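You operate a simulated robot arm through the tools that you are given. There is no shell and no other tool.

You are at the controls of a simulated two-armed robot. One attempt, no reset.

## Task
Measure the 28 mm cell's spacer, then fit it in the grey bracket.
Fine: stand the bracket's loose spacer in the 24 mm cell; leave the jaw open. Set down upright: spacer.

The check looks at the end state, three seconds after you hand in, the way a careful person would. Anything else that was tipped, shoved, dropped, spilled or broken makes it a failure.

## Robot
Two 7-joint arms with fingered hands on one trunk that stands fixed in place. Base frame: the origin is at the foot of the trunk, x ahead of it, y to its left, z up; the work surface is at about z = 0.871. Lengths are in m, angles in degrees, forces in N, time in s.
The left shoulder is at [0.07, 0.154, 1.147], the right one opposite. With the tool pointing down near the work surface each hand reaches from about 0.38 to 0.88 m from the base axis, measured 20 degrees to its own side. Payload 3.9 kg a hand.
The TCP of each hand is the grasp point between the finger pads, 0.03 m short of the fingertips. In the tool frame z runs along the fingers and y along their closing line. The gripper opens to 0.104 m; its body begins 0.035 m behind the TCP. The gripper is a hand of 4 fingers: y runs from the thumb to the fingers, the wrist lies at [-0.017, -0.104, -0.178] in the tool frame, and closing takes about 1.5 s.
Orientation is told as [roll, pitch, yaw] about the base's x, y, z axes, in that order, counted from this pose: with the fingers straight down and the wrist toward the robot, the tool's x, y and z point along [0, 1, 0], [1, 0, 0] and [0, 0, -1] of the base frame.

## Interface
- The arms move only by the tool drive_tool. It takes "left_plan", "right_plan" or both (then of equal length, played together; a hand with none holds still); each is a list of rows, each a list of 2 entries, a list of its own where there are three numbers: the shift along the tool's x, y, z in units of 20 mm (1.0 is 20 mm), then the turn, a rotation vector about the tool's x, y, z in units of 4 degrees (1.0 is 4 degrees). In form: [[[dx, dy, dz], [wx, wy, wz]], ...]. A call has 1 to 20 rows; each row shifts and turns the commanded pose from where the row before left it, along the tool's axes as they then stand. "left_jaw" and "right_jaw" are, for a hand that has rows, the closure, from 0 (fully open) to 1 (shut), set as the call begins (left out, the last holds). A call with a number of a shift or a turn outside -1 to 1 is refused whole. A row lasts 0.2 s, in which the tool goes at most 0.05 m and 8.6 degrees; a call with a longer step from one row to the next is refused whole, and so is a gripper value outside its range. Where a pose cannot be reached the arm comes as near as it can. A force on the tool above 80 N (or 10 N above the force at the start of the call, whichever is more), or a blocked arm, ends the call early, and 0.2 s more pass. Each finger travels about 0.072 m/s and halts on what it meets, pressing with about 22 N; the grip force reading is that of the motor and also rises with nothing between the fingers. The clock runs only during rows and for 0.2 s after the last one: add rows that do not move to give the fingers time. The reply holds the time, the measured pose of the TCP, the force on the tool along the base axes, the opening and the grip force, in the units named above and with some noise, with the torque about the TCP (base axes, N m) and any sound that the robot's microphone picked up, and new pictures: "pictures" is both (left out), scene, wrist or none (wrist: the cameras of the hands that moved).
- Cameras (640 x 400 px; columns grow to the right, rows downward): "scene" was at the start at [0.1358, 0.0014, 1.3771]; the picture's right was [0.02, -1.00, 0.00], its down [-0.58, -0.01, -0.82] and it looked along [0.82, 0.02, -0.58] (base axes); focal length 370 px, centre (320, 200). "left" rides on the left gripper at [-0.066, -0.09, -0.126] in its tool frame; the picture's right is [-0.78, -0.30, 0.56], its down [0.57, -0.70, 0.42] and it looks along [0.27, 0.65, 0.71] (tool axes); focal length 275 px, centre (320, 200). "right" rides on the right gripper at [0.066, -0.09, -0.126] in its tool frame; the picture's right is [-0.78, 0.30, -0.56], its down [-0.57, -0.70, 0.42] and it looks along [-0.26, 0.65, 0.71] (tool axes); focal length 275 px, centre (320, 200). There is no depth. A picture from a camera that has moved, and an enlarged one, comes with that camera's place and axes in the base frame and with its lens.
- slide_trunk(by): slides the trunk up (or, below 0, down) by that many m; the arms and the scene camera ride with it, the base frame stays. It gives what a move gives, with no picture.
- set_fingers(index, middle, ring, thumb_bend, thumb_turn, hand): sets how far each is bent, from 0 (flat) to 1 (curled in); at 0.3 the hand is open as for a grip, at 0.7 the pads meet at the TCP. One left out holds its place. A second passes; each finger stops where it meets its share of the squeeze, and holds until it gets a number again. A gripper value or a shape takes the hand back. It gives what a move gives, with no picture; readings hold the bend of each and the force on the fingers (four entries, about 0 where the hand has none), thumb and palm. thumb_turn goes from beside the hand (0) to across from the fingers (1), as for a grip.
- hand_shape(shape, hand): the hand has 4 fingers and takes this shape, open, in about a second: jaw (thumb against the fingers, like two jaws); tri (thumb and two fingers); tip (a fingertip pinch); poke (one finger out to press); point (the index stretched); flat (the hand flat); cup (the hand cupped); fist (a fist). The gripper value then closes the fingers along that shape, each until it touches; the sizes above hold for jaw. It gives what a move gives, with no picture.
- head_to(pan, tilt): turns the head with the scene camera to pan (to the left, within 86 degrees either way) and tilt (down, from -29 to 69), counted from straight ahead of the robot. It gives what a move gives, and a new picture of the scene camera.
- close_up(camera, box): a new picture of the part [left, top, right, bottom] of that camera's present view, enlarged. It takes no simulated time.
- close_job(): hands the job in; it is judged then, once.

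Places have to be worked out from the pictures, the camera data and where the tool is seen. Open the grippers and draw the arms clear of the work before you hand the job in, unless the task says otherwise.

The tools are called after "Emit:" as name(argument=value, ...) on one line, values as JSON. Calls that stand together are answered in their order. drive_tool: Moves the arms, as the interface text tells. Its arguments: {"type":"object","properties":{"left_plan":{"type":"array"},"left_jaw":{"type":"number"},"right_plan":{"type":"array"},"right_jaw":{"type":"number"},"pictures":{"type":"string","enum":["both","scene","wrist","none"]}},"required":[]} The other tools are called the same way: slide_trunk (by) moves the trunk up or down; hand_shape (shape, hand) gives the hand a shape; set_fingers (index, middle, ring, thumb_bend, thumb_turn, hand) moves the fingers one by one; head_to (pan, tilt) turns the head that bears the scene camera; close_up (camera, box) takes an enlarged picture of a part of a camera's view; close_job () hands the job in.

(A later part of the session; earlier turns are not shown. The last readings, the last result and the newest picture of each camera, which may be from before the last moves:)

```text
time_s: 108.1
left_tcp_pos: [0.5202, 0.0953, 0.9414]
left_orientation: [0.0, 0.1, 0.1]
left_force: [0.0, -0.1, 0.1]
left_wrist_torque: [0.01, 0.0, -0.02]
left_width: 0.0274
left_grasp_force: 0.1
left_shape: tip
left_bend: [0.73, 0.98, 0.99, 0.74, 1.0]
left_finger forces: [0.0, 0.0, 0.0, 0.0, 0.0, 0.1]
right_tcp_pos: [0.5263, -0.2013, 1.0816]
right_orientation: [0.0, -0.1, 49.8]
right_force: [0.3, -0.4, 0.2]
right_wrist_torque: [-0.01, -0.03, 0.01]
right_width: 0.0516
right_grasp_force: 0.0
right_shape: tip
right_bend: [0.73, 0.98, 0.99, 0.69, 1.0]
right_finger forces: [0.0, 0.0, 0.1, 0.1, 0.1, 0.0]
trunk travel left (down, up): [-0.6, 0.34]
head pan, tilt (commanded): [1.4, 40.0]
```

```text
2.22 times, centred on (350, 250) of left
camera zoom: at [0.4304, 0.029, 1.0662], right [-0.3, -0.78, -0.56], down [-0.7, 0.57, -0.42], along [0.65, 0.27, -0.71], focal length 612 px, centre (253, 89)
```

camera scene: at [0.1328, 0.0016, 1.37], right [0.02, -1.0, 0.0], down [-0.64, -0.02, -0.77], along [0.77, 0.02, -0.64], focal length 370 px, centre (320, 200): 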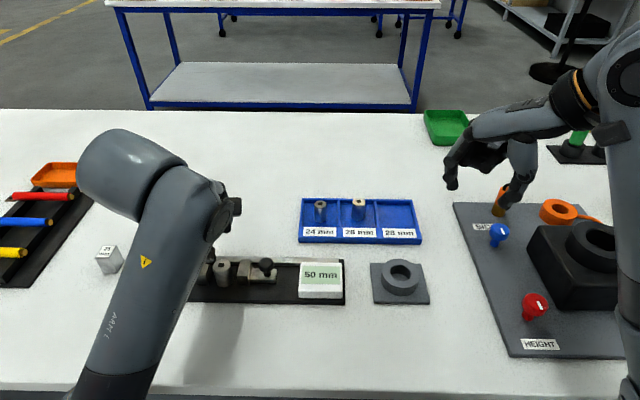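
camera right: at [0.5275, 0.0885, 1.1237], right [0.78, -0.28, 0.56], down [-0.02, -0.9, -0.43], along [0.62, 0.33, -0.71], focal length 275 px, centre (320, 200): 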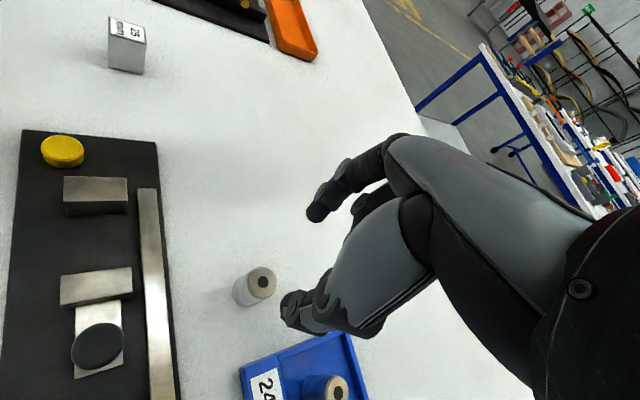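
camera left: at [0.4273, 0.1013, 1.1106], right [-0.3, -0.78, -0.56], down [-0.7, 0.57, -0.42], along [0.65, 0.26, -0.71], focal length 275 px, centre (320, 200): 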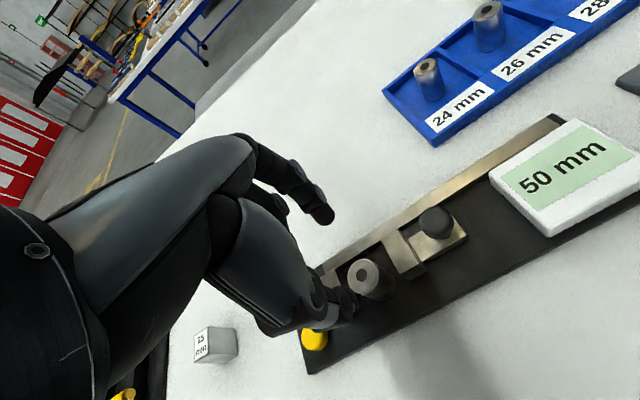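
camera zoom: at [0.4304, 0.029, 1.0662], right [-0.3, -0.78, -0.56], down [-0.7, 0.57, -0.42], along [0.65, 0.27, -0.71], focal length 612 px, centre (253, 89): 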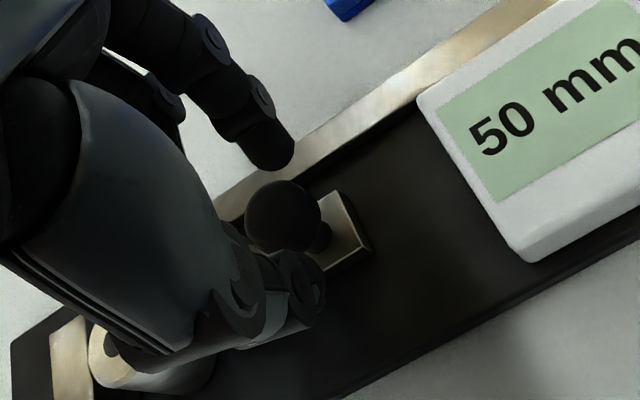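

The tips are poised on either side of the ball. I'll close to grip the knob.

Emit:
drive_tool(left_plan=[[[0, 0, 0], [0, 0, 0]], [[0, 0, 0], [0, 0, 0]], [[0, 0, 0], [0, 0, 0]], [[0, 0, 0], [0, 0, 0]], [[0, 0, 0], [0, 0, 0]]], left_jaw=0.95, pictures="none")

Emit:
close_up(camera="left", box=[250, 160, 450, 340])

```text
time_s: 109.3
left_tcp_pos: [0.5193, 0.0942, 0.9401]
left_orientation: [0.0, 0.0, 0.0]
left_force: [0.0, -0.1, 0.2]
left_wrist_torque: [-0.02, 0.01, -0.01]
left_width: 0.0052
left_grasp_force: 0.1
left_shape: tip
left_bend: [0.68, 0.98, 0.99, 0.72, 1.0]
left_finger forces: [0.0, 0.1, 0.0, 0.0, 0.0, 0.0]
right_tcp_pos: [0.5261, -0.2021, 1.0821]
right_orientation: [0.0, 0.0, 49.7]
right_force: [0.6, 0.4, -0.8]
right_wrist_torque: [-0.01, 0.01, 0.01]
right_width: 0.0517
right_grasp_force: 0.0
right_shape: tip
right_bend: [0.73, 0.98, 0.99, 0.69, 1.0]
right_finger forces: [0.1, 0.0, 0.1, 0.0, 0.0, 0.0]
trunk travel left (down, up): [-0.6, 0.34]
head pan, tilt (commanded): [1.4, 40.0]
```

```text
2.22 times, centred on (350, 250) of left
camera zoom: at [0.4304, 0.0291, 1.0662], right [-0.3, -0.78, -0.56], down [-0.7, 0.57, -0.42], along [0.65, 0.27, -0.71], focal length 612 px, centre (253, 89)
```

zoom: 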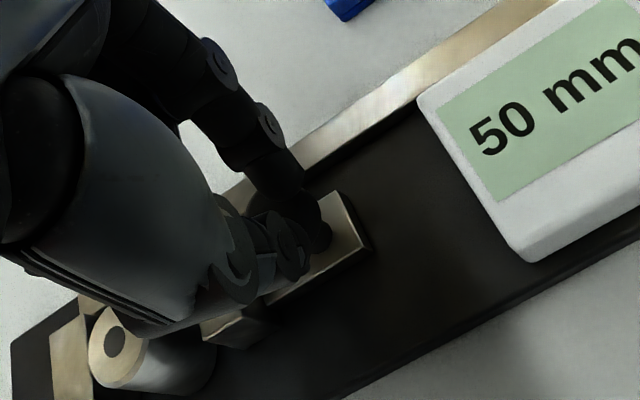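

The fingers closed to 5 mm with no contact force, so they've missed the ball. I'll look from the right wrist camera and zoom in.

Emit:
close_up(camera="right", box=[100, 0, 400, 200])

Emit:
close_up(camera="left", box=[290, 190, 390, 290])

Emit:
close_up(camera="scene", box=[200, 220, 320, 315])

```text
2.00 times, centred on (250, 100) of right
camera zoom: at [0.4179, -0.2269, 1.2067], right [0.78, -0.28, 0.56], down [-0.02, -0.9, -0.43], along [0.62, 0.33, -0.71], focal length 551 px, centre (460, 400)
```

zoom: 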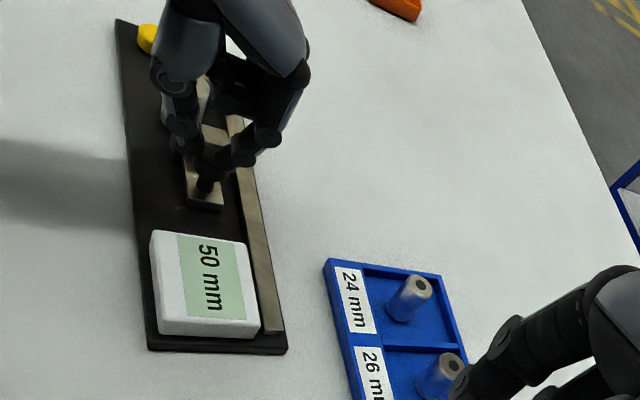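

```text
4.00 times, centred on (340, 240) of left
camera zoom: at [0.4304, 0.0291, 1.0662], right [-0.3, -0.78, -0.56], down [-0.7, 0.57, -0.42], along [0.65, 0.27, -0.71], focal length 1101 px, centre (240, 40)
```

zoom: 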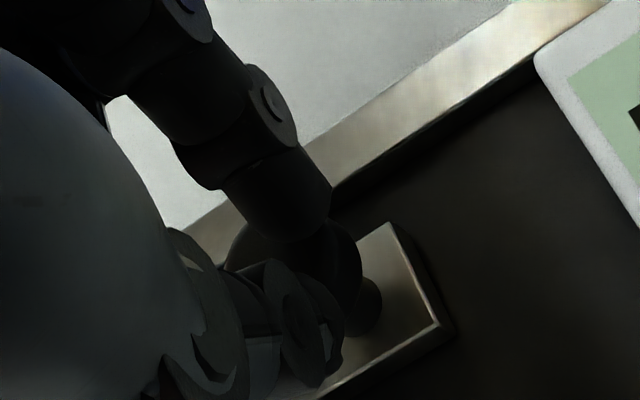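

```text
4.21 times, centred on (260, 268) of scene
camera zoom: at [0.1329, 0.0014, 1.37], right [0.02, -1.0, 0.0], down [-0.64, -0.02, -0.77], along [0.77, 0.02, -0.64], focal length 1559 px, centre (573, -84)
```

zoom: 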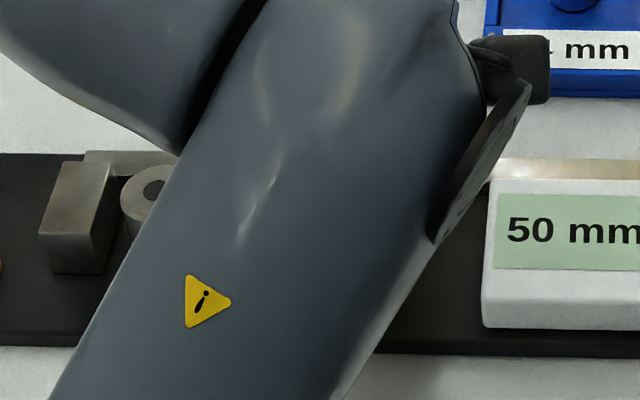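

The tips overlap the ball in the picture yet read no force, so their relation to it is unclear. I'll test with a small 4 mm push in +y and watch the display and forces.

Emit:
drive_tool(left_plan=[[[0.1, 0, 0], [0, 0, 0]], [[0.1, 0, 0], [0, 0, 0]], [[0, 0, 0], [0, 0, 0]]], pictures="none")

Emit:
close_up(camera="left", box=[250, 130, 490, 330])

```text
time_s: 110.1
left_tcp_pos: [0.5183, 0.1005, 0.9412]
left_orientation: [0.0, -0.1, -0.1]
left_force: [0.0, 0.4, 0.1]
left_wrist_torque: [-0.04, 0.01, -0.01]
left_width: 0.0055
left_grasp_force: 0.0
left_shape: tip
left_bend: [0.68, 0.98, 0.99, 0.72, 1.0]
left_finger forces: [0.0, 0.0, 0.0, 0.0, 0.0, 0.0]
right_tcp_pos: [0.5272, -0.2003, 1.0819]
right_orientation: [0.0, 0.0, 49.8]
right_force: [1.1, 0.2, -0.2]
right_wrist_torque: [0.03, 0.0, -0.01]
right_width: 0.0514
right_grasp_force: 0.1
right_shape: tip
right_bend: [0.73, 0.98, 0.99, 0.69, 1.0]
right_finger forces: [0.0, 0.0, 0.0, 0.1, 0.0, 0.0]
trunk travel left (down, up): [-0.6, 0.34]
head pan, tilt (commanded): [1.4, 40.0]
```

```text
2.00 times, centred on (370, 230) of left
camera zoom: at [0.4305, 0.0331, 1.0666], right [-0.3, -0.78, -0.56], down [-0.7, 0.57, -0.42], along [0.65, 0.27, -0.71], focal length 551 px, centre (220, 140)
```

zoom: 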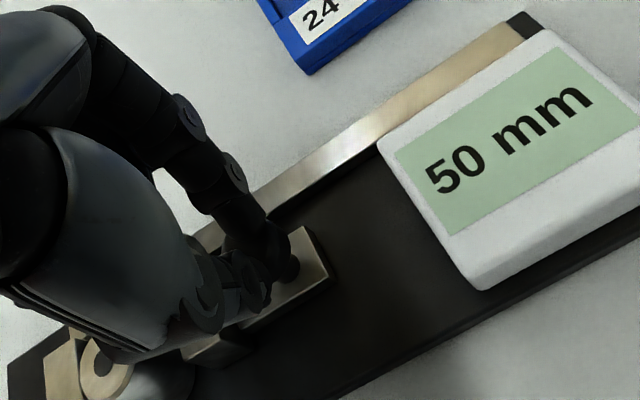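

No resistance and no change on the display. I'll take a tight zoom from the right wrist camera to see the fingers against the knob.

Emit:
close_up(camera="right", box=[165, 50, 265, 115])

Emit:
close_up(camera="left", box=[300, 195, 380, 275])

```text
6.15 times, centred on (215, 82) of right
camera zoom: at [0.4179, -0.227, 1.2067], right [0.78, -0.28, 0.56], down [-0.02, -0.9, -0.43], along [0.62, 0.33, -0.71], focal length 1694 px, centre (966, 923)
```

zoom: 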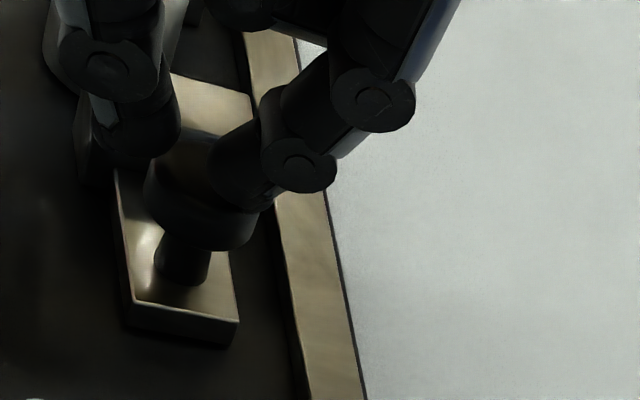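

```text
5.00 times, centred on (340, 235) of left
camera zoom: at [0.4305, 0.0331, 1.0666], right [-0.3, -0.78, -0.56], down [-0.7, 0.57, -0.42], along [0.65, 0.27, -0.71], focal length 1376 px, centre (220, 25)
```

zoom: 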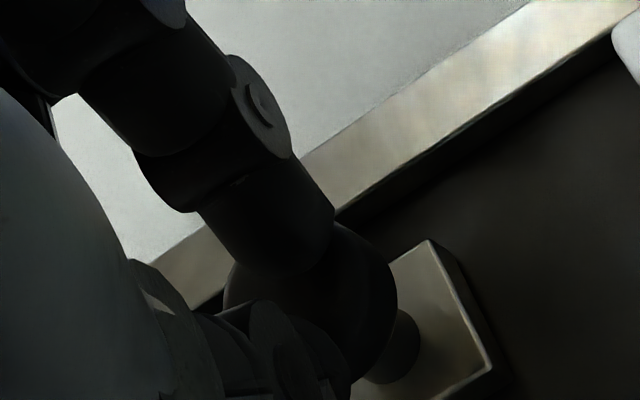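

Both views suggest the tips closed about 10 mm above the ball's centre, so the knob sits lower than I judged. I'll open up, step back 4 mm and go down 10 mm.

Emit:
drive_tool(left_plan=[[[-0.15, 0, 0], [0, 0, 0]], [[0, 0, 0], [0, 0, 0]], [[0, 0, 0], [0, 0, 0]], [[0, 0, 0], [0, 0, 0]], [[0, 0, 0.15], [0, 0, 0]], [[0, 0, 0.15], [0, 0, 0]], [[0, 0, 0.15], [0, 0, 0]], [[0, 0, 0], [0, 0, 0]]], left_jaw=0.55, pictures="none")

Emit:
close_up(camera="right", box=[165, 50, 265, 115])

Emit:
close_up(camera="left", box=[280, 175, 400, 295])

```text
time_s: 111.9
left_tcp_pos: [0.5206, 0.0975, 0.9323]
left_orientation: [0.0, 0.0, 0.2]
left_force: [-0.2, 0.1, 0.0]
left_wrist_torque: [0.0, -0.02, -0.02]
left_width: 0.0462
left_grasp_force: 0.1
left_shape: tip
left_bend: [0.73, 0.98, 0.99, 0.71, 1.0]
left_finger forces: [0.0, 0.0, 0.1, 0.0, 0.0, 0.1]
right_tcp_pos: [0.5277, -0.2014, 1.0823]
right_orientation: [0.0, -0.1, 49.8]
right_force: [0.0, 0.4, 0.3]
right_wrist_torque: [-0.03, 0.01, 0.0]
right_width: 0.0515
right_grasp_force: 0.0
right_shape: tip
right_bend: [0.73, 0.98, 0.99, 0.69, 1.0]
right_finger forces: [0.0, 0.1, 0.1, 0.1, 0.1, 0.0]
trunk travel left (down, up): [-0.6, 0.34]
head pan, tilt (commanded): [1.4, 40.0]
```

```text
6.15 times, centred on (215, 82) of right
camera zoom: at [0.4179, -0.2269, 1.2067], right [0.78, -0.28, 0.56], down [-0.02, -0.9, -0.43], along [0.62, 0.33, -0.71], focal length 1694 px, centre (966, 923)
```

zoom: 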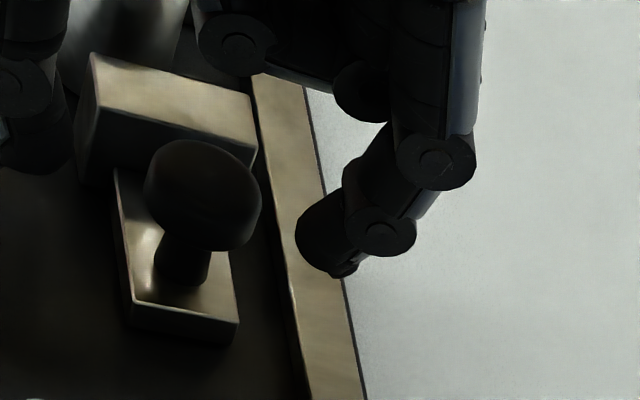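

```text
3.33 times, centred on (340, 235) of left
camera zoom: at [0.4311, 0.0307, 1.0571], right [-0.3, -0.78, -0.56], down [-0.7, 0.57, -0.42], along [0.65, 0.27, -0.71], focal length 918 px, centre (253, 83)
```

zoom: 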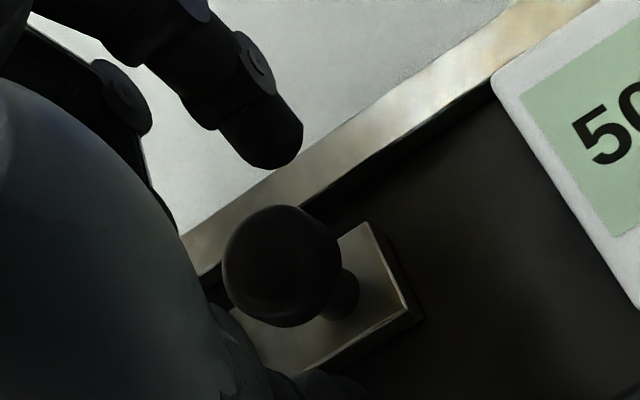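

Triangulating with the right wrist and scene cameras puts the knob centre at about (0.526, 0.100, 0.897). That also means the table is roughly 1 cm lower than nominal, which fits all the contact readings. I'll go down 8 mm more and shift 2 mm forward.

Emit:
drive_tool(left_plan=[[[0, 0.1, 0], [0, 0, 0]], [[0, 0, 0.15], [0, 0, 0]], [[0, 0, 0.15], [0, 0, 0]], [[0, 0, 0.1], [0, 0, 0]], [[0, 0, 0], [0, 0, 0]]], left_jaw=0.65, pictures="none")

Emit:
close_up(camera="right", box=[165, 50, 265, 115])

Emit:
close_up(camera="left", box=[280, 175, 400, 295])

```text
time_s: 113.1
left_tcp_pos: [0.5215, 0.0985, 0.9236]
left_orientation: [0.1, 0.1, 0.0]
left_force: [0.3, 0.1, -0.4]
left_wrist_torque: [0.0, -0.02, -0.02]
left_width: 0.0369
left_grasp_force: 0.0
left_shape: tip
left_bend: [0.73, 0.98, 0.99, 0.73, 1.0]
left_finger forces: [0.0, 0.0, 0.0, 0.0, 0.0, 0.0]
right_tcp_pos: [0.5263, -0.2013, 1.0822]
right_orientation: [0.0, -0.1, 49.9]
right_force: [0.7, -0.4, 0.0]
right_wrist_torque: [-0.01, 0.0, -0.02]
right_width: 0.0515
right_grasp_force: 0.0
right_shape: tip
right_bend: [0.73, 0.98, 0.99, 0.69, 1.0]
right_finger forces: [0.1, 0.1, 0.0, 0.0, 0.1, 0.0]
trunk travel left (down, up): [-0.6, 0.34]
head pan, tilt (commanded): [1.4, 40.0]
```

```text
6.15 times, centred on (215, 82) of right
camera zoom: at [0.4179, -0.2269, 1.2067], right [0.78, -0.28, 0.56], down [-0.02, -0.9, -0.43], along [0.62, 0.33, -0.71], focal length 1694 px, centre (966, 923)
```

zoom: 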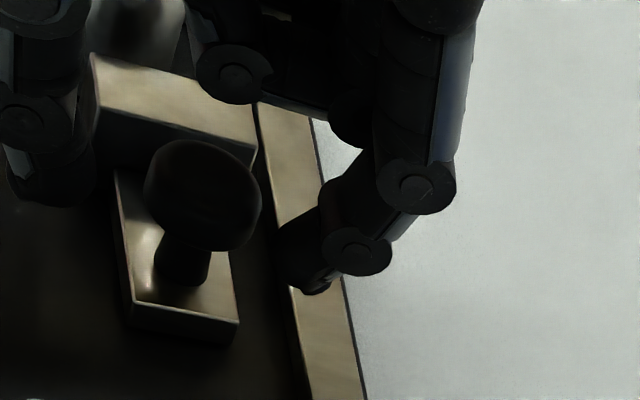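

```text
3.33 times, centred on (340, 235) of left
camera zoom: at [0.4325, 0.0312, 1.0491], right [-0.3, -0.78, -0.56], down [-0.7, 0.57, -0.42], along [0.65, 0.27, -0.71], focal length 918 px, centre (253, 83)
```

zoom: 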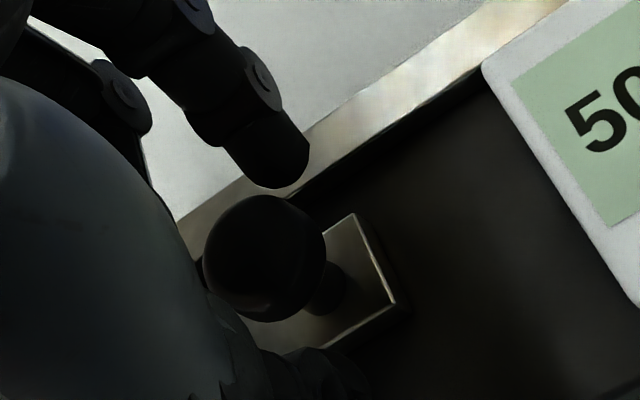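

The knob now sits like the spacer did just before gripping. I'll add 3 mm in +y for better centring and close.

Emit:
drive_tool(left_plan=[[[0.15, 0, 0], [0, 0, 0]], [[0, 0, 0], [0, 0, 0]], [[0, 0, 0], [0, 0, 0]], [[0, 0, 0], [0, 0, 0]]], left_jaw=0.78, pictures="none")

Emit:
close_up(camera="left", box=[280, 175, 400, 295])

Emit:
close_up(camera="right", box=[165, 50, 265, 115])

```text
time_s: 114.1
left_tcp_pos: [0.5211, 0.1025, 0.9247]
left_orientation: [-0.1, 0.0, 0.0]
left_force: [0.6, 0.5, 0.3]
left_wrist_torque: [-0.03, -0.02, 0.03]
left_width: 0.0233
left_grasp_force: 0.0
left_shape: tip
left_bend: [0.73, 0.98, 0.99, 0.74, 1.0]
left_finger forces: [0.9, 0.0, 0.0, 0.0, 0.1, 0.0]
right_tcp_pos: [0.5272, -0.2006, 1.0821]
right_orientation: [-0.1, 0.0, 49.7]
right_force: [-0.3, -0.8, 0.0]
right_wrist_torque: [0.03, 0.0, -0.01]
right_width: 0.0517
right_grasp_force: 0.1
right_shape: tip
right_bend: [0.73, 0.98, 0.99, 0.69, 1.0]
right_finger forces: [0.1, 0.0, 0.1, 0.0, 0.0, 0.0]
trunk travel left (down, up): [-0.6, 0.34]
head pan, tilt (commanded): [1.4, 40.0]
```

```text
3.33 times, centred on (340, 235) of left
camera zoom: at [0.4327, 0.0337, 1.0493], right [-0.3, -0.78, -0.56], down [-0.7, 0.57, -0.42], along [0.65, 0.27, -0.71], focal length 918 px, centre (253, 83)
```

zoom: 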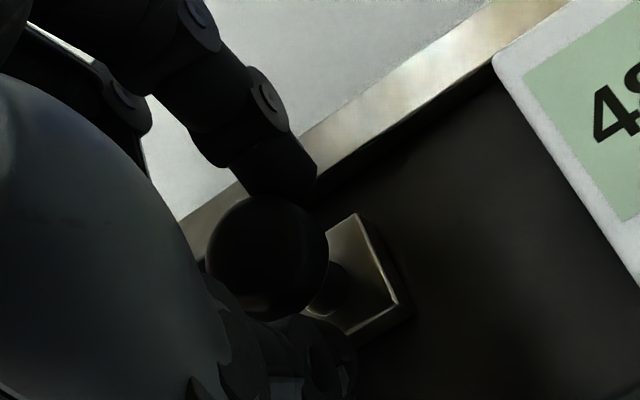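

```text
6.15 times, centred on (215, 82) of right
camera zoom: at [0.418, -0.227, 1.2066], right [0.78, -0.28, 0.56], down [-0.02, -0.9, -0.43], along [0.62, 0.33, -0.71], focal length 1694 px, centre (966, 923)
```

zoom: 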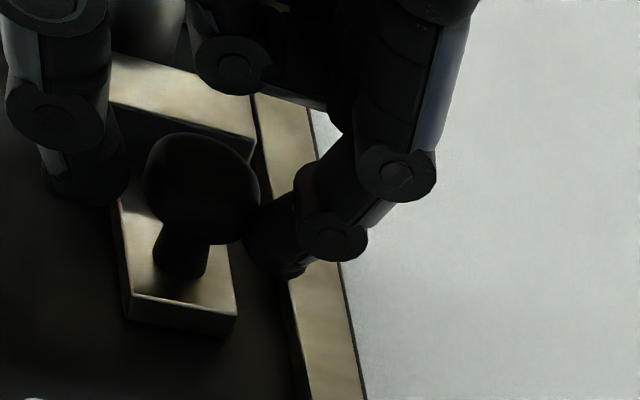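

The display reads live: it now shows 48-something, so the slider has already moved slightly from the index touch. The thumb still has a gap, so I'll shift about 3 mm forward to balance and then close to grip.

Emit:
drive_tool(left_plan=[[[0, 0.15, 0], [0, 0, 0]], [[0, 0, 0], [0, 0, 0]], [[0, 0, 0], [0, 0, 0]]], left_jaw=0.8, pictures="none")

Emit:
drive_tool(left_plan=[[[0, 0, 0], [0, 0, 0]], [[0, 0, 0], [0, 0, 0]], [[0, 0, 0], [0, 0, 0]], [[0, 0, 0], [0, 0, 0]]], left_jaw=0.95, pictures="none")

Emit:
close_up(camera="left", box=[250, 130, 490, 330])

Emit:
close_up(camera="right", box=[165, 50, 265, 115])

```text
time_s: 114.9
left_tcp_pos: [0.5241, 0.1009, 0.9249]
left_orientation: [0.0, 0.0, 0.0]
left_force: [-0.9, -0.2, 0.4]
left_wrist_torque: [0.03, 0.03, 0.0]
left_width: 0.0209
left_grasp_force: 0.0
left_shape: tip
left_bend: [0.72, 0.98, 0.99, 0.74, 1.0]
left_finger forces: [0.2, 0.0, 0.1, 0.0, 0.1, 0.1]
right_tcp_pos: [0.5263, -0.2001, 1.0815]
right_orientation: [0.0, -0.1, 49.8]
right_force: [0.5, 0.7, 0.0]
right_wrist_torque: [-0.02, 0.01, 0.01]
right_width: 0.0515
right_grasp_force: 0.0
right_shape: tip
right_bend: [0.73, 0.98, 0.99, 0.69, 1.0]
right_finger forces: [0.1, 0.1, 0.1, 0.0, 0.0, 0.0]
trunk travel left (down, up): [-0.6, 0.34]
head pan, tilt (commanded): [1.4, 40.0]
```

```text
time_s: 115.9
left_tcp_pos: [0.5244, 0.1008, 0.9241]
left_orientation: [0.0, 0.0, 0.1]
left_force: [-0.9, -0.6, -0.9]
left_wrist_torque: [0.0, -0.01, 0.06]
left_width: 0.016
left_grasp_force: 22.3
left_shape: tip
left_bend: [0.72, 1.0, 1.0, 0.74, 1.0]
left_finger forces: [14.7, 0.1, 0.0, 0.0, 18.2, 0.1]
right_tcp_pos: [0.5265, -0.2008, 1.0826]
right_orientation: [-0.1, -0.1, 49.8]
right_force: [-0.1, 0.4, -0.3]
right_wrist_torque: [0.01, 0.02, 0.0]
right_width: 0.0514
right_grasp_force: 0.1
right_shape: tip
right_bend: [0.73, 0.98, 0.99, 0.69, 1.0]
right_finger forces: [0.1, 0.0, 0.0, 0.0, 0.1, 0.0]
trunk travel left (down, up): [-0.6, 0.34]
head pan, tilt (commanded): [1.4, 40.0]
```

```text
2.00 times, centred on (370, 230) of left
camera zoom: at [0.4353, 0.0337, 1.0492], right [-0.3, -0.78, -0.56], down [-0.7, 0.57, -0.42], along [0.65, 0.27, -0.71], focal length 551 px, centre (220, 140)
```

zoom: 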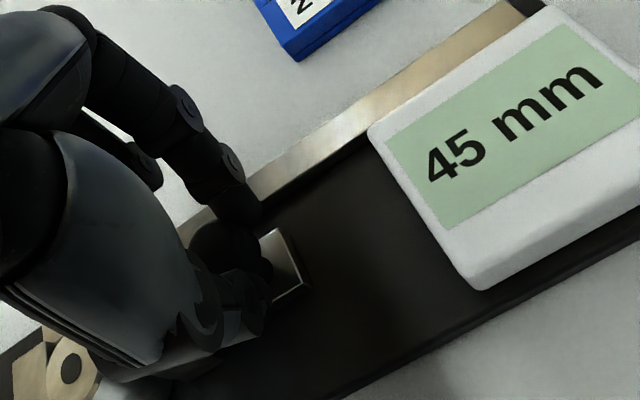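

```text
6.15 times, centred on (215, 82) of right
camera zoom: at [0.4177, -0.2269, 1.2067], right [0.78, -0.28, 0.56], down [-0.01, -0.9, -0.43], along [0.62, 0.33, -0.71], focal length 1694 px, centre (966, 923)
```

zoom: 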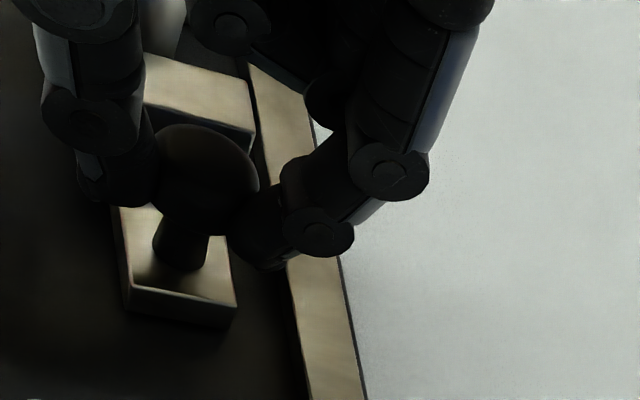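

The knob is gripped and the display shows 45 mm. I'll slide it in +y, 12 mm first, and check the display.

Emit:
drive_tool(left_plan=[[[0.15, 0, 0], [0, 0, 0]], [[0.15, 0, 0], [0, 0, 0]], [[0.15, 0, 0], [0, 0, 0]], [[0.15, 0, 0], [0, 0, 0]], [[0, 0, 0], [0, 0, 0]]], pictures="none")

Emit:
close_up(camera="left", box=[250, 130, 490, 330])

Emit:
close_up(camera="right", box=[130, 0, 280, 150])

```text
time_s: 117.1
left_tcp_pos: [0.5237, 0.1114, 0.9238]
left_orientation: [-0.1, -0.2, -0.1]
left_force: [-1.1, -0.6, 0.6]
left_wrist_torque: [-0.03, 0.0, 0.05]
left_width: 0.016
left_grasp_force: 22.1
left_shape: tip
left_bend: [0.72, 1.0, 1.0, 0.74, 1.0]
left_finger forces: [15.3, 0.0, 0.0, 0.0, 18.4, 0.1]
right_tcp_pos: [0.5261, -0.2009, 1.0822]
right_orientation: [-0.1, -0.1, 49.8]
right_force: [0.3, 0.1, 0.2]
right_wrist_torque: [0.01, -0.02, -0.01]
right_width: 0.0517
right_grasp_force: 0.1
right_shape: tip
right_bend: [0.73, 0.98, 0.99, 0.69, 1.0]
right_finger forces: [0.0, 0.1, 0.0, 0.1, 0.1, 0.1]
trunk travel left (down, up): [-0.6, 0.34]
head pan, tilt (commanded): [1.4, 40.0]
```

```text
2.00 times, centred on (370, 230) of left
camera zoom: at [0.4351, 0.0453, 1.0491], right [-0.3, -0.78, -0.56], down [-0.7, 0.57, -0.42], along [0.65, 0.27, -0.71], focal length 551 px, centre (220, 140)
```

zoom: 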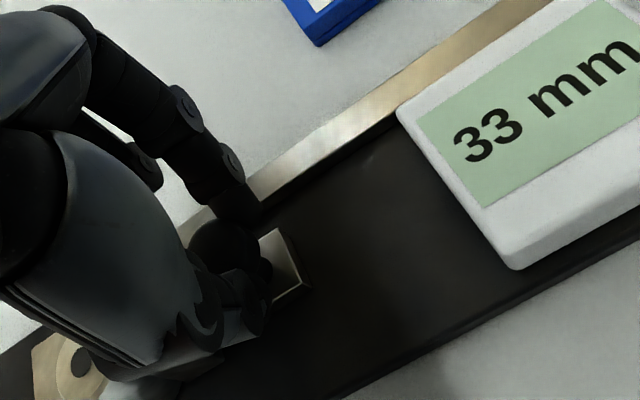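

```text
2.67 times, centred on (205, 75) of right
camera zoom: at [0.4176, -0.2271, 1.2067], right [0.78, -0.28, 0.56], down [-0.01, -0.9, -0.43], along [0.62, 0.33, -0.71], focal length 734 px, centre (627, 533)
```

zoom: 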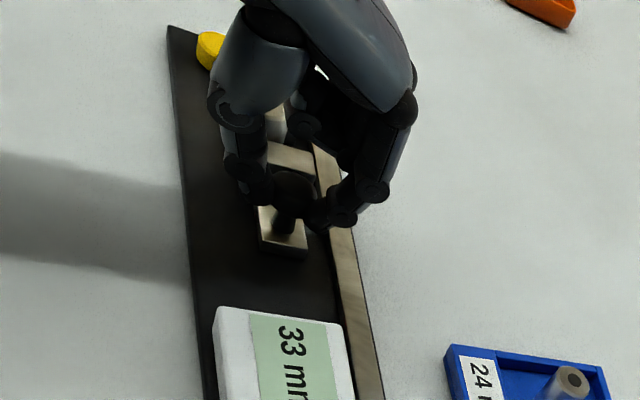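

33 mm on the display after exactly 12 mm of travel. I'll go slowly now in 1 mm rows, expecting contact near 28.

Emit:
drive_tool(left_plan=[[[0.05, 0, 0], [0, 0, 0]], [[0.05, 0, 0], [0, 0, 0]], [[0.05, 0, 0], [0, 0, 0]], [[0.05, 0, 0], [0, 0, 0]], [[0, 0, 0], [0, 0, 0]]], pictures="none")

Emit:
close_up(camera="left", box=[250, 130, 490, 330])

```text
time_s: 118.3
left_tcp_pos: [0.5242, 0.1163, 0.9233]
left_orientation: [0.1, 0.1, 0.0]
left_force: [-0.3, 0.0, -1.1]
left_wrist_torque: [-0.03, -0.01, 0.06]
left_width: 0.0159
left_grasp_force: 22.2
left_shape: tip
left_bend: [0.72, 1.0, 1.0, 0.74, 1.0]
left_finger forces: [15.2, 0.0, 0.0, 0.0, 17.7, 0.1]
right_tcp_pos: [0.5263, -0.1998, 1.0817]
right_orientation: [0.1, -0.2, 49.8]
right_force: [-0.2, -0.3, 0.0]
right_wrist_torque: [0.01, -0.02, -0.02]
right_width: 0.0516
right_grasp_force: 0.1
right_shape: tip
right_bend: [0.73, 0.98, 0.99, 0.69, 1.0]
right_finger forces: [0.1, 0.1, 0.1, 0.0, 0.0, 0.0]
trunk travel left (down, up): [-0.6, 0.34]
head pan, tilt (commanded): [1.4, 40.0]
```

```text
2.00 times, centred on (370, 230) of left
camera zoom: at [0.4352, 0.0493, 1.0493], right [-0.3, -0.78, -0.56], down [-0.7, 0.57, -0.42], along [0.65, 0.27, -0.71], focal length 551 px, centre (220, 140)
```

zoom: 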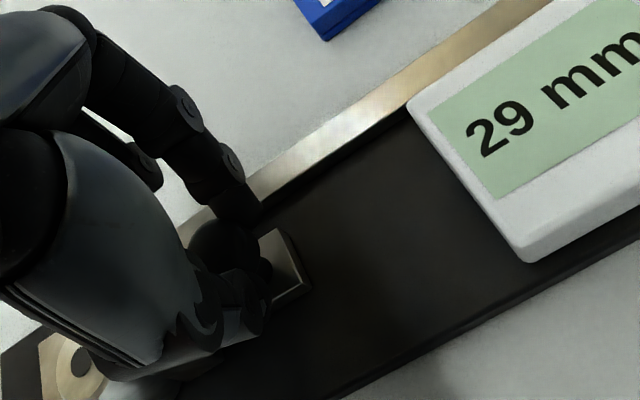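

29 mm and no resistance yet. I'll do one more millimetre at a time.

Emit:
drive_tool(left_plan=[[[0.05, 0, 0], [0, 0, 0]], [[0, 0, 0], [0, 0, 0]], [[0, 0, 0], [0, 0, 0]]], pictures="none")

Emit:
close_up(camera="left", box=[250, 130, 490, 330])

Emit:
drive_tool(left_plan=[[[0.05, 0, 0], [0, 0, 0]], [[0, 0, 0], [0, 0, 0]], [[0, 0, 0], [0, 0, 0]]], pictures="none")

Emit:
close_up(camera="left", box=[250, 130, 490, 330])

```text
time_s: 119.1
left_tcp_pos: [0.5238, 0.118, 0.924]
left_orientation: [0.0, 0.0, 0.1]
left_force: [-1.5, -0.3, -0.8]
left_wrist_torque: [-0.02, -0.03, 0.07]
left_width: 0.016
left_grasp_force: 22.0
left_shape: tip
left_bend: [0.72, 1.0, 1.0, 0.74, 1.0]
left_finger forces: [14.8, 0.0, 0.0, 0.1, 18.7, 0.0]
right_tcp_pos: [0.5267, -0.2004, 1.0816]
right_orientation: [0.0, -0.1, 49.9]
right_force: [0.7, 1.1, 0.1]
right_wrist_torque: [-0.02, 0.01, 0.01]
right_width: 0.0516
right_grasp_force: 0.1
right_shape: tip
right_bend: [0.73, 0.98, 0.99, 0.69, 1.0]
right_finger forces: [0.0, 0.0, 0.1, 0.1, 0.1, 0.1]
trunk travel left (down, up): [-0.6, 0.34]
head pan, tilt (commanded): [1.4, 40.0]
```

```text
2.00 times, centred on (370, 230) of left
camera zoom: at [0.4353, 0.0504, 1.0493], right [-0.3, -0.78, -0.56], down [-0.7, 0.57, -0.42], along [0.65, 0.27, -0.71], focal length 551 px, centre (220, 140)
```

zoom: 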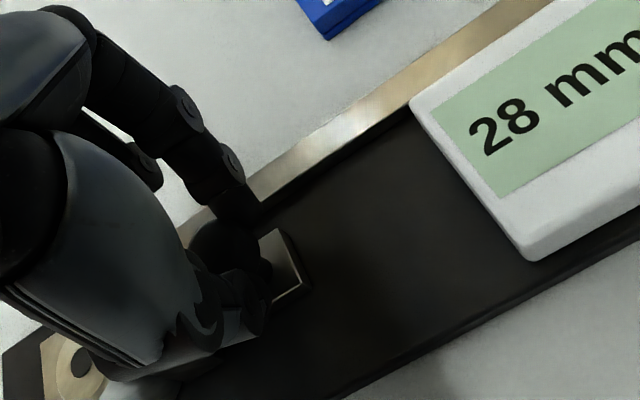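

```text
time_s: 119.9
left_tcp_pos: [0.5244, 0.1168, 0.9242]
left_orientation: [-0.1, 0.1, 0.0]
left_force: [-3.3, -3.4, -3.0]
left_wrist_torque: [-0.09, 0.0, 0.05]
left_width: 0.0157
left_grasp_force: 21.8
left_shape: tip
left_bend: [0.72, 1.0, 1.0, 0.74, 1.0]
left_finger forces: [16.2, 0.0, 0.1, 0.0, 18.8, 0.1]
right_tcp_pos: [0.5266, -0.2013, 1.0811]
right_orientation: [0.0, -0.1, 49.9]
right_force: [-0.6, 0.6, -0.3]
right_wrist_torque: [-0.02, 0.01, 0.01]
right_width: 0.0515
right_grasp_force: 0.1
right_shape: tip
right_bend: [0.73, 0.98, 0.99, 0.69, 1.0]
right_finger forces: [0.0, 0.0, 0.1, 0.1, 0.0, 0.0]
trunk travel left (down, up): [-0.6, 0.34]
head pan, tilt (commanded): [1.4, 40.0]
```

```text
2.00 times, centred on (370, 230) of left
camera zoom: at [0.4354, 0.0511, 1.0495], right [-0.3, -0.78, -0.56], down [-0.7, 0.57, -0.42], along [0.65, 0.26, -0.71], focal length 551 px, centre (220, 140)
```

zoom: 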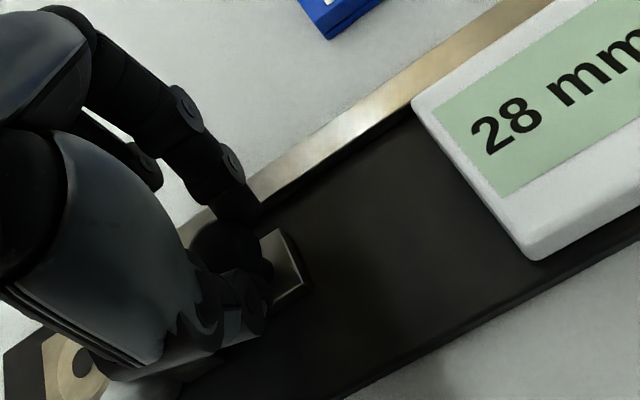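

The display holds at 28 mm with 3.4 N of resistance, so the jaws are closed on the spacer. I'll press 0.6 mm more and hold about a second to make sure the reading is steady.

Emit:
drive_tool(left_plan=[[[0.03, 0, 0], [0, 0, 0]], [[0, 0, 0], [0, 0, 0]], [[0, 0, 0], [0, 0, 0]], [[0, 0, 0], [0, 0, 0]], [[0, 0, 0], [0, 0, 0]], [[0, 0, 0], [0, 0, 0]]], pictures="none")

Emit:
close_up(camera="left", box=[250, 130, 550, 400])

Emit:
close_up(camera="right", box=[130, 0, 280, 150])

Emit:
close_up(camera="scene", box=[150, 220, 350, 315])

```text
time_s: 121.3
left_tcp_pos: [0.5239, 0.1181, 0.9255]
left_orientation: [0.0, 0.1, 0.0]
left_force: [0.4, -6.2, -1.8]
left_wrist_torque: [-0.11, -0.04, 0.04]
left_width: 0.016
left_grasp_force: 22.5
left_shape: tip
left_bend: [0.72, 1.0, 1.0, 0.74, 1.0]
left_finger forces: [19.1, 0.0, 0.0, 0.0, 17.7, 0.0]
right_tcp_pos: [0.5265, -0.2023, 1.0808]
right_orientation: [0.0, -0.1, 49.8]
right_force: [-0.4, 0.4, -0.2]
right_wrist_torque: [0.02, -0.01, -0.01]
right_width: 0.0514
right_grasp_force: 0.2
right_shape: tip
right_bend: [0.73, 0.98, 0.99, 0.69, 1.0]
right_finger forces: [0.0, 0.0, 0.1, 0.0, 0.0, 0.0]
trunk travel left (down, up): [-0.6, 0.34]
head pan, tilt (commanded): [1.4, 40.0]
```

```text
1.48 times, centred on (400, 265) of left
camera zoom: at [0.4352, 0.0511, 1.0495], right [-0.3, -0.78, -0.56], down [-0.7, 0.57, -0.42], along [0.65, 0.27, -0.71], focal length 408 px, centre (202, 104)
```

zoom: 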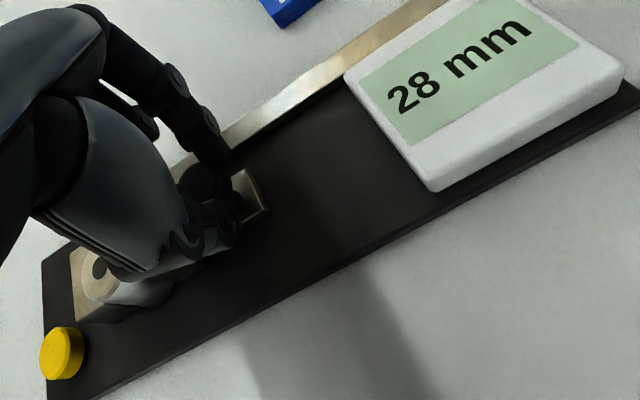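

```text
2.67 times, centred on (205, 75) of right
camera zoom: at [0.4181, -0.2282, 1.2063], right [0.78, -0.28, 0.56], down [-0.02, -0.9, -0.43], along [0.62, 0.33, -0.71], focal length 734 px, centre (627, 533)
```

zoom: 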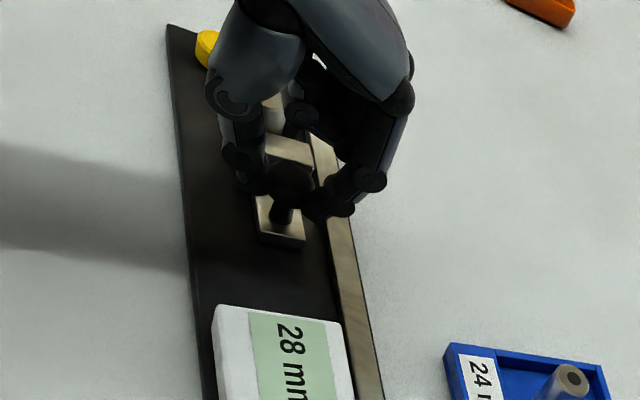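

```text
3.20 times, centred on (250, 268) of scene
camera zoom: at [0.1333, 0.0, 1.37], right [0.02, -1.0, 0.0], down [-0.64, -0.01, -0.77], along [0.77, 0.02, -0.64], focal length 1185 px, centre (544, -16)
```

zoom: 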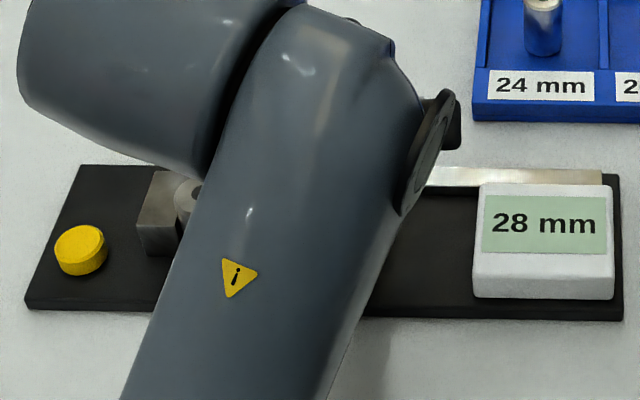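

The reading is steady at 28 mm with the spacer clamped between both jaws, so the measurement is done. Now I'll slide the jaw back open by 22 mm in -y.

Emit:
drive_tool(left_plan=[[[-0.05, 0, 0], [0, 0, 0]], [[-0.1, 0, 0], [0, 0, 0]], [[-0.15, 0, 0], [0, 0, 0]], [[-0.2, 0, 0], [0, 0, 0]], [[-0.2, 0, 0], [0, 0, 0]], [[-0.2, 0, 0], [0, 0, 0]], [[-0.2, 0, 0], [0, 0, 0]], [[-0.05, 0, 0], [0, 0, 0]], [[0, 0, 0], [0, 0, 0]]], pictures="none")

Emit:
close_up(camera="left", box=[250, 130, 550, 400])

Emit:
close_up(camera="scene", box=[150, 220, 350, 315])

```text
time_s: 123.3
left_tcp_pos: [0.5235, 0.0969, 0.9247]
left_orientation: [0.0, 0.1, 0.1]
left_force: [-4.4, 0.7, -4.6]
left_wrist_torque: [0.01, 0.04, 0.12]
left_width: 0.0154
left_grasp_force: 21.9
left_shape: tip
left_bend: [0.72, 1.0, 1.0, 0.74, 1.0]
left_finger forces: [13.7, 0.1, 0.1, 0.0, 18.5, 0.0]
right_tcp_pos: [0.5283, -0.2009, 1.0815]
right_orientation: [-0.1, -0.1, 49.8]
right_force: [0.4, 0.3, -0.4]
right_wrist_torque: [0.02, 0.01, 0.01]
right_width: 0.0518
right_grasp_force: 0.1
right_shape: tip
right_bend: [0.73, 0.98, 0.99, 0.69, 1.0]
right_finger forces: [0.1, 0.1, 0.0, 0.0, 0.1, 0.1]
trunk travel left (down, up): [-0.6, 0.34]
head pan, tilt (commanded): [1.4, 40.0]
```

```text
1.48 times, centred on (400, 265) of left
camera zoom: at [0.4356, 0.0292, 1.0497], right [-0.3, -0.78, -0.56], down [-0.7, 0.57, -0.42], along [0.65, 0.27, -0.71], focal length 408 px, centre (202, 104)
```

zoom: 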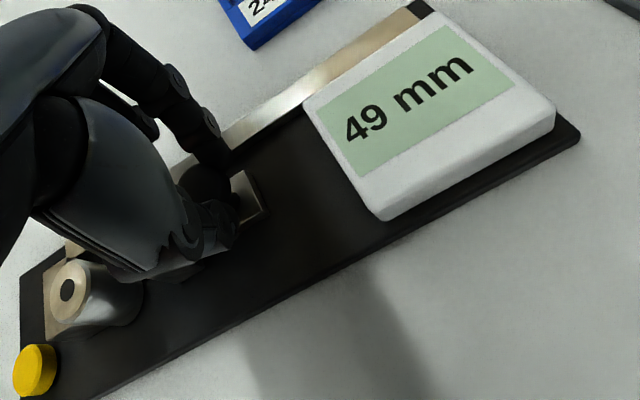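

```text
3.20 times, centred on (250, 268) of scene
camera zoom: at [0.1328, 0.0014, 1.37], right [0.02, -1.0, 0.0], down [-0.64, -0.02, -0.77], along [0.77, 0.02, -0.64], focal length 1185 px, centre (544, -16)
```

zoom: 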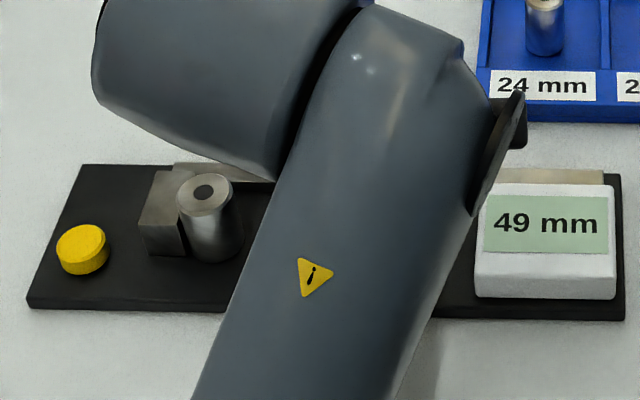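

The jaw is back at 49 mm. I'll give it one more millimetre, then open the pinch and rise clear of the knob.

Emit:
drive_tool(left_plan=[[[-0.06, 0, 0], [0, 0, 0]], [[0, 0, 0], [0, 0, 0]]], pictures="none")

Emit:
drive_tool(left_plan=[[[0, 0, 0], [0, 0, 0]], [[0, 0, 0], [0, 0, 0]], [[0, 0, 0], [0, 0, 0]], [[0, 0, 0], [0, 0, 0]], [[0, 0, -0.3], [0, 0, 0]], [[0, 0, -0.7], [0, 0, 0]], [[0, 0, -1], [0, 0, 0]], [[0, 0, -1], [0, 0, 0]], [[0, 0, 0], [0, 0, 0]]], left_jaw=0.5, pictures="both")

Emit:
close_up(camera="left", box=[280, 140, 580, 380])

```text
time_s: 123.9
left_tcp_pos: [0.5242, 0.0946, 0.924]
left_orientation: [-0.1, -0.1, 0.0]
left_force: [-3.4, 0.9, -3.4]
left_wrist_torque: [0.03, 0.04, 0.07]
left_width: 0.0152
left_grasp_force: 21.7
left_shape: tip
left_bend: [0.72, 1.0, 1.0, 0.74, 1.0]
left_finger forces: [13.7, 0.0, 0.0, 0.1, 18.6, 0.1]
right_tcp_pos: [0.5263, -0.1998, 1.0817]
right_orientation: [-0.1, -0.1, 49.9]
right_force: [-0.5, 0.0, -0.2]
right_wrist_torque: [-0.01, 0.0, 0.02]
right_width: 0.0518
right_grasp_force: 0.0
right_shape: tip
right_bend: [0.73, 0.98, 0.99, 0.69, 1.0]
right_finger forces: [0.0, 0.0, 0.1, 0.1, 0.1, 0.0]
trunk travel left (down, up): [-0.6, 0.34]
head pan, tilt (commanded): [1.4, 40.0]
```

```text
time_s: 125.9
left_tcp_pos: [0.5247, 0.094, 0.9836]
left_orientation: [0.0, 0.1, 0.0]
left_force: [0.3, 0.8, 0.2]
left_wrist_torque: [0.0, -0.01, 0.0]
left_width: 0.0515
left_grasp_force: 0.1
left_shape: tip
left_bend: [0.73, 0.98, 0.99, 0.69, 1.0]
left_finger forces: [0.0, 0.0, 0.0, 0.0, 0.1, 0.0]
right_tcp_pos: [0.5265, -0.2002, 1.083]
right_orientation: [-0.1, -0.1, 49.7]
right_force: [0.2, -0.4, -0.3]
right_wrist_torque: [-0.01, 0.01, 0.02]
right_width: 0.0515
right_grasp_force: 0.1
right_shape: tip
right_bend: [0.73, 0.98, 0.99, 0.69, 1.0]
right_finger forces: [0.1, 0.1, 0.0, 0.0, 0.0, 0.0]
trunk travel left (down, up): [-0.6, 0.34]
head pan, tilt (commanded): [1.4, 40.0]
camera scene: at [0.1329, 0.0014, 1.37], right [0.02, -1.0, 0.0], down [-0.64, -0.02, -0.77], along [0.77, 0.02, -0.64], focal length 370 px, centre (320, 200)
camera left: at [0.4353, 0.0274, 1.109], right [-0.3, -0.78, -0.56], down [-0.7, 0.57, -0.42], along [0.65, 0.27, -0.71], focal length 275 px, centre (320, 200)
```

scene: 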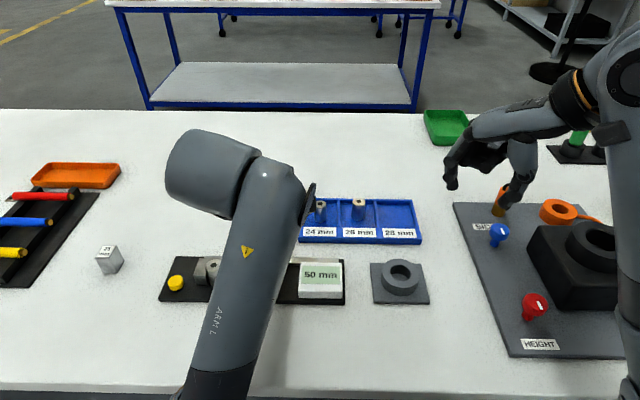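
left: 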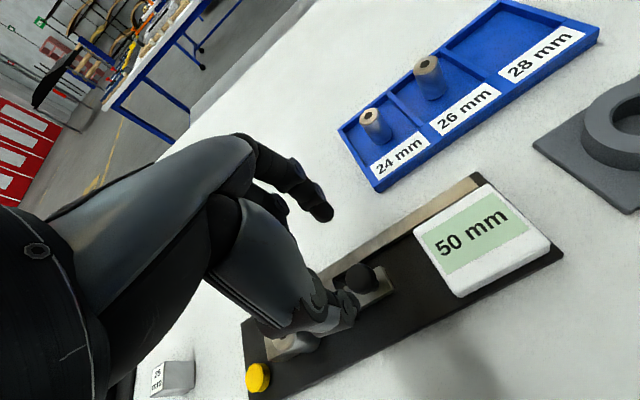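

```text
1.67 times, centred on (430, 260) of left
camera zoom: at [0.4353, 0.0274, 1.109], right [-0.3, -0.78, -0.56], down [-0.7, 0.57, -0.42], along [0.65, 0.27, -0.71], focal length 459 px, centre (137, 100)
```

zoom: 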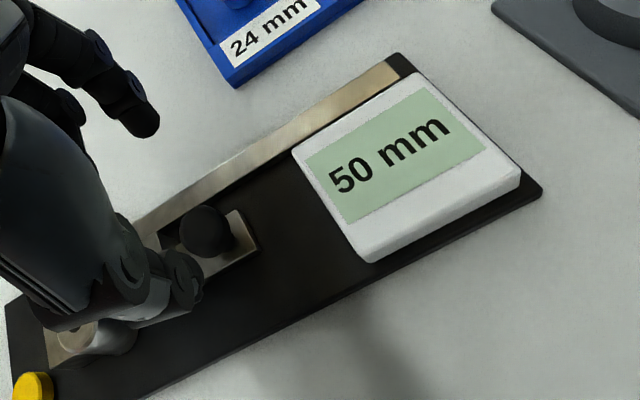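

The display is back at 50 mm and the knob is free. Next I'll move the left hand above the spacer, which now rests against the fixed jaw at about (0.519, 0.182).

Emit:
drive_tool(left_plan=[[[0.85, -0.077, 0], [0, 0, 0]], [[0.85, -0.077, 0], [0, 0, 0]], [[0.85, -0.077, 0], [0, 0, 0]], [[0.85, -0.077, 0], [0, 0, 0]], [[0.85, -0.077, 0], [0, 0, 0]], [[0, 0, 0], [0, 0, 0]]], pictures="none")

Emit:
close_up(camera="left", box=[260, 180, 440, 360])

Emit:
close_up(camera="scene", box=[150, 220, 350, 315])

```text
time_s: 127.3
left_tcp_pos: [0.5167, 0.1799, 0.9838]
left_orientation: [-0.1, -0.1, 0.1]
left_force: [0.0, 0.7, 0.3]
left_wrist_torque: [-0.02, 0.0, 0.03]
left_width: 0.0517
left_grasp_force: 0.1
left_shape: tip
left_bend: [0.73, 0.98, 0.99, 0.69, 1.0]
left_finger forces: [0.0, 0.1, 0.0, 0.1, 0.0, 0.1]
right_tcp_pos: [0.526, -0.2013, 1.0814]
right_orientation: [0.1, 0.0, 49.8]
right_force: [0.2, 0.6, 0.0]
right_wrist_torque: [-0.01, 0.01, 0.02]
right_width: 0.0516
right_grasp_force: 0.1
right_shape: tip
right_bend: [0.73, 0.98, 0.99, 0.69, 1.0]
right_finger forces: [0.0, 0.0, 0.1, 0.0, 0.1, 0.0]
trunk travel left (down, up): [-0.6, 0.34]
head pan, tilt (commanded): [1.4, 40.0]
```

```text
2.22 times, centred on (350, 270) of left
camera zoom: at [0.4276, 0.1136, 1.1097], right [-0.3, -0.78, -0.56], down [-0.7, 0.57, -0.42], along [0.65, 0.27, -0.71], focal length 612 px, centre (253, 44)
```

zoom: 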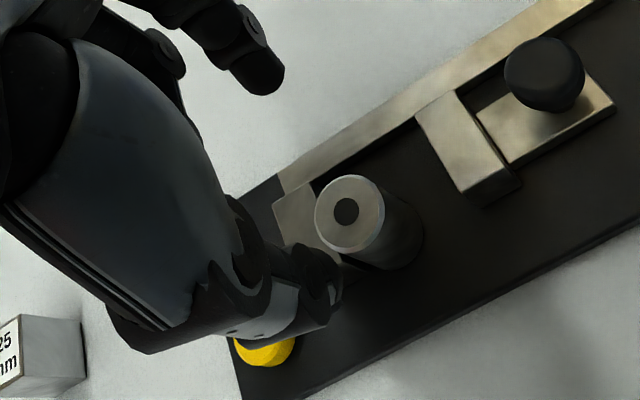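

```text
3.20 times, centred on (250, 268) of scene
camera zoom: at [0.1329, 0.001, 1.37], right [0.02, -1.0, 0.0], down [-0.64, -0.02, -0.77], along [0.77, 0.02, -0.64], focal length 1185 px, centre (544, -16)
```

zoom: 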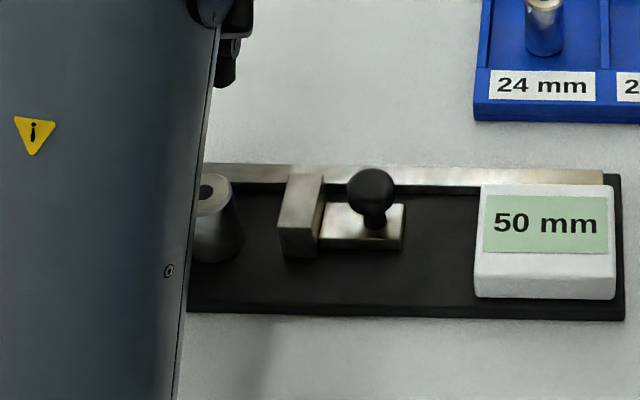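

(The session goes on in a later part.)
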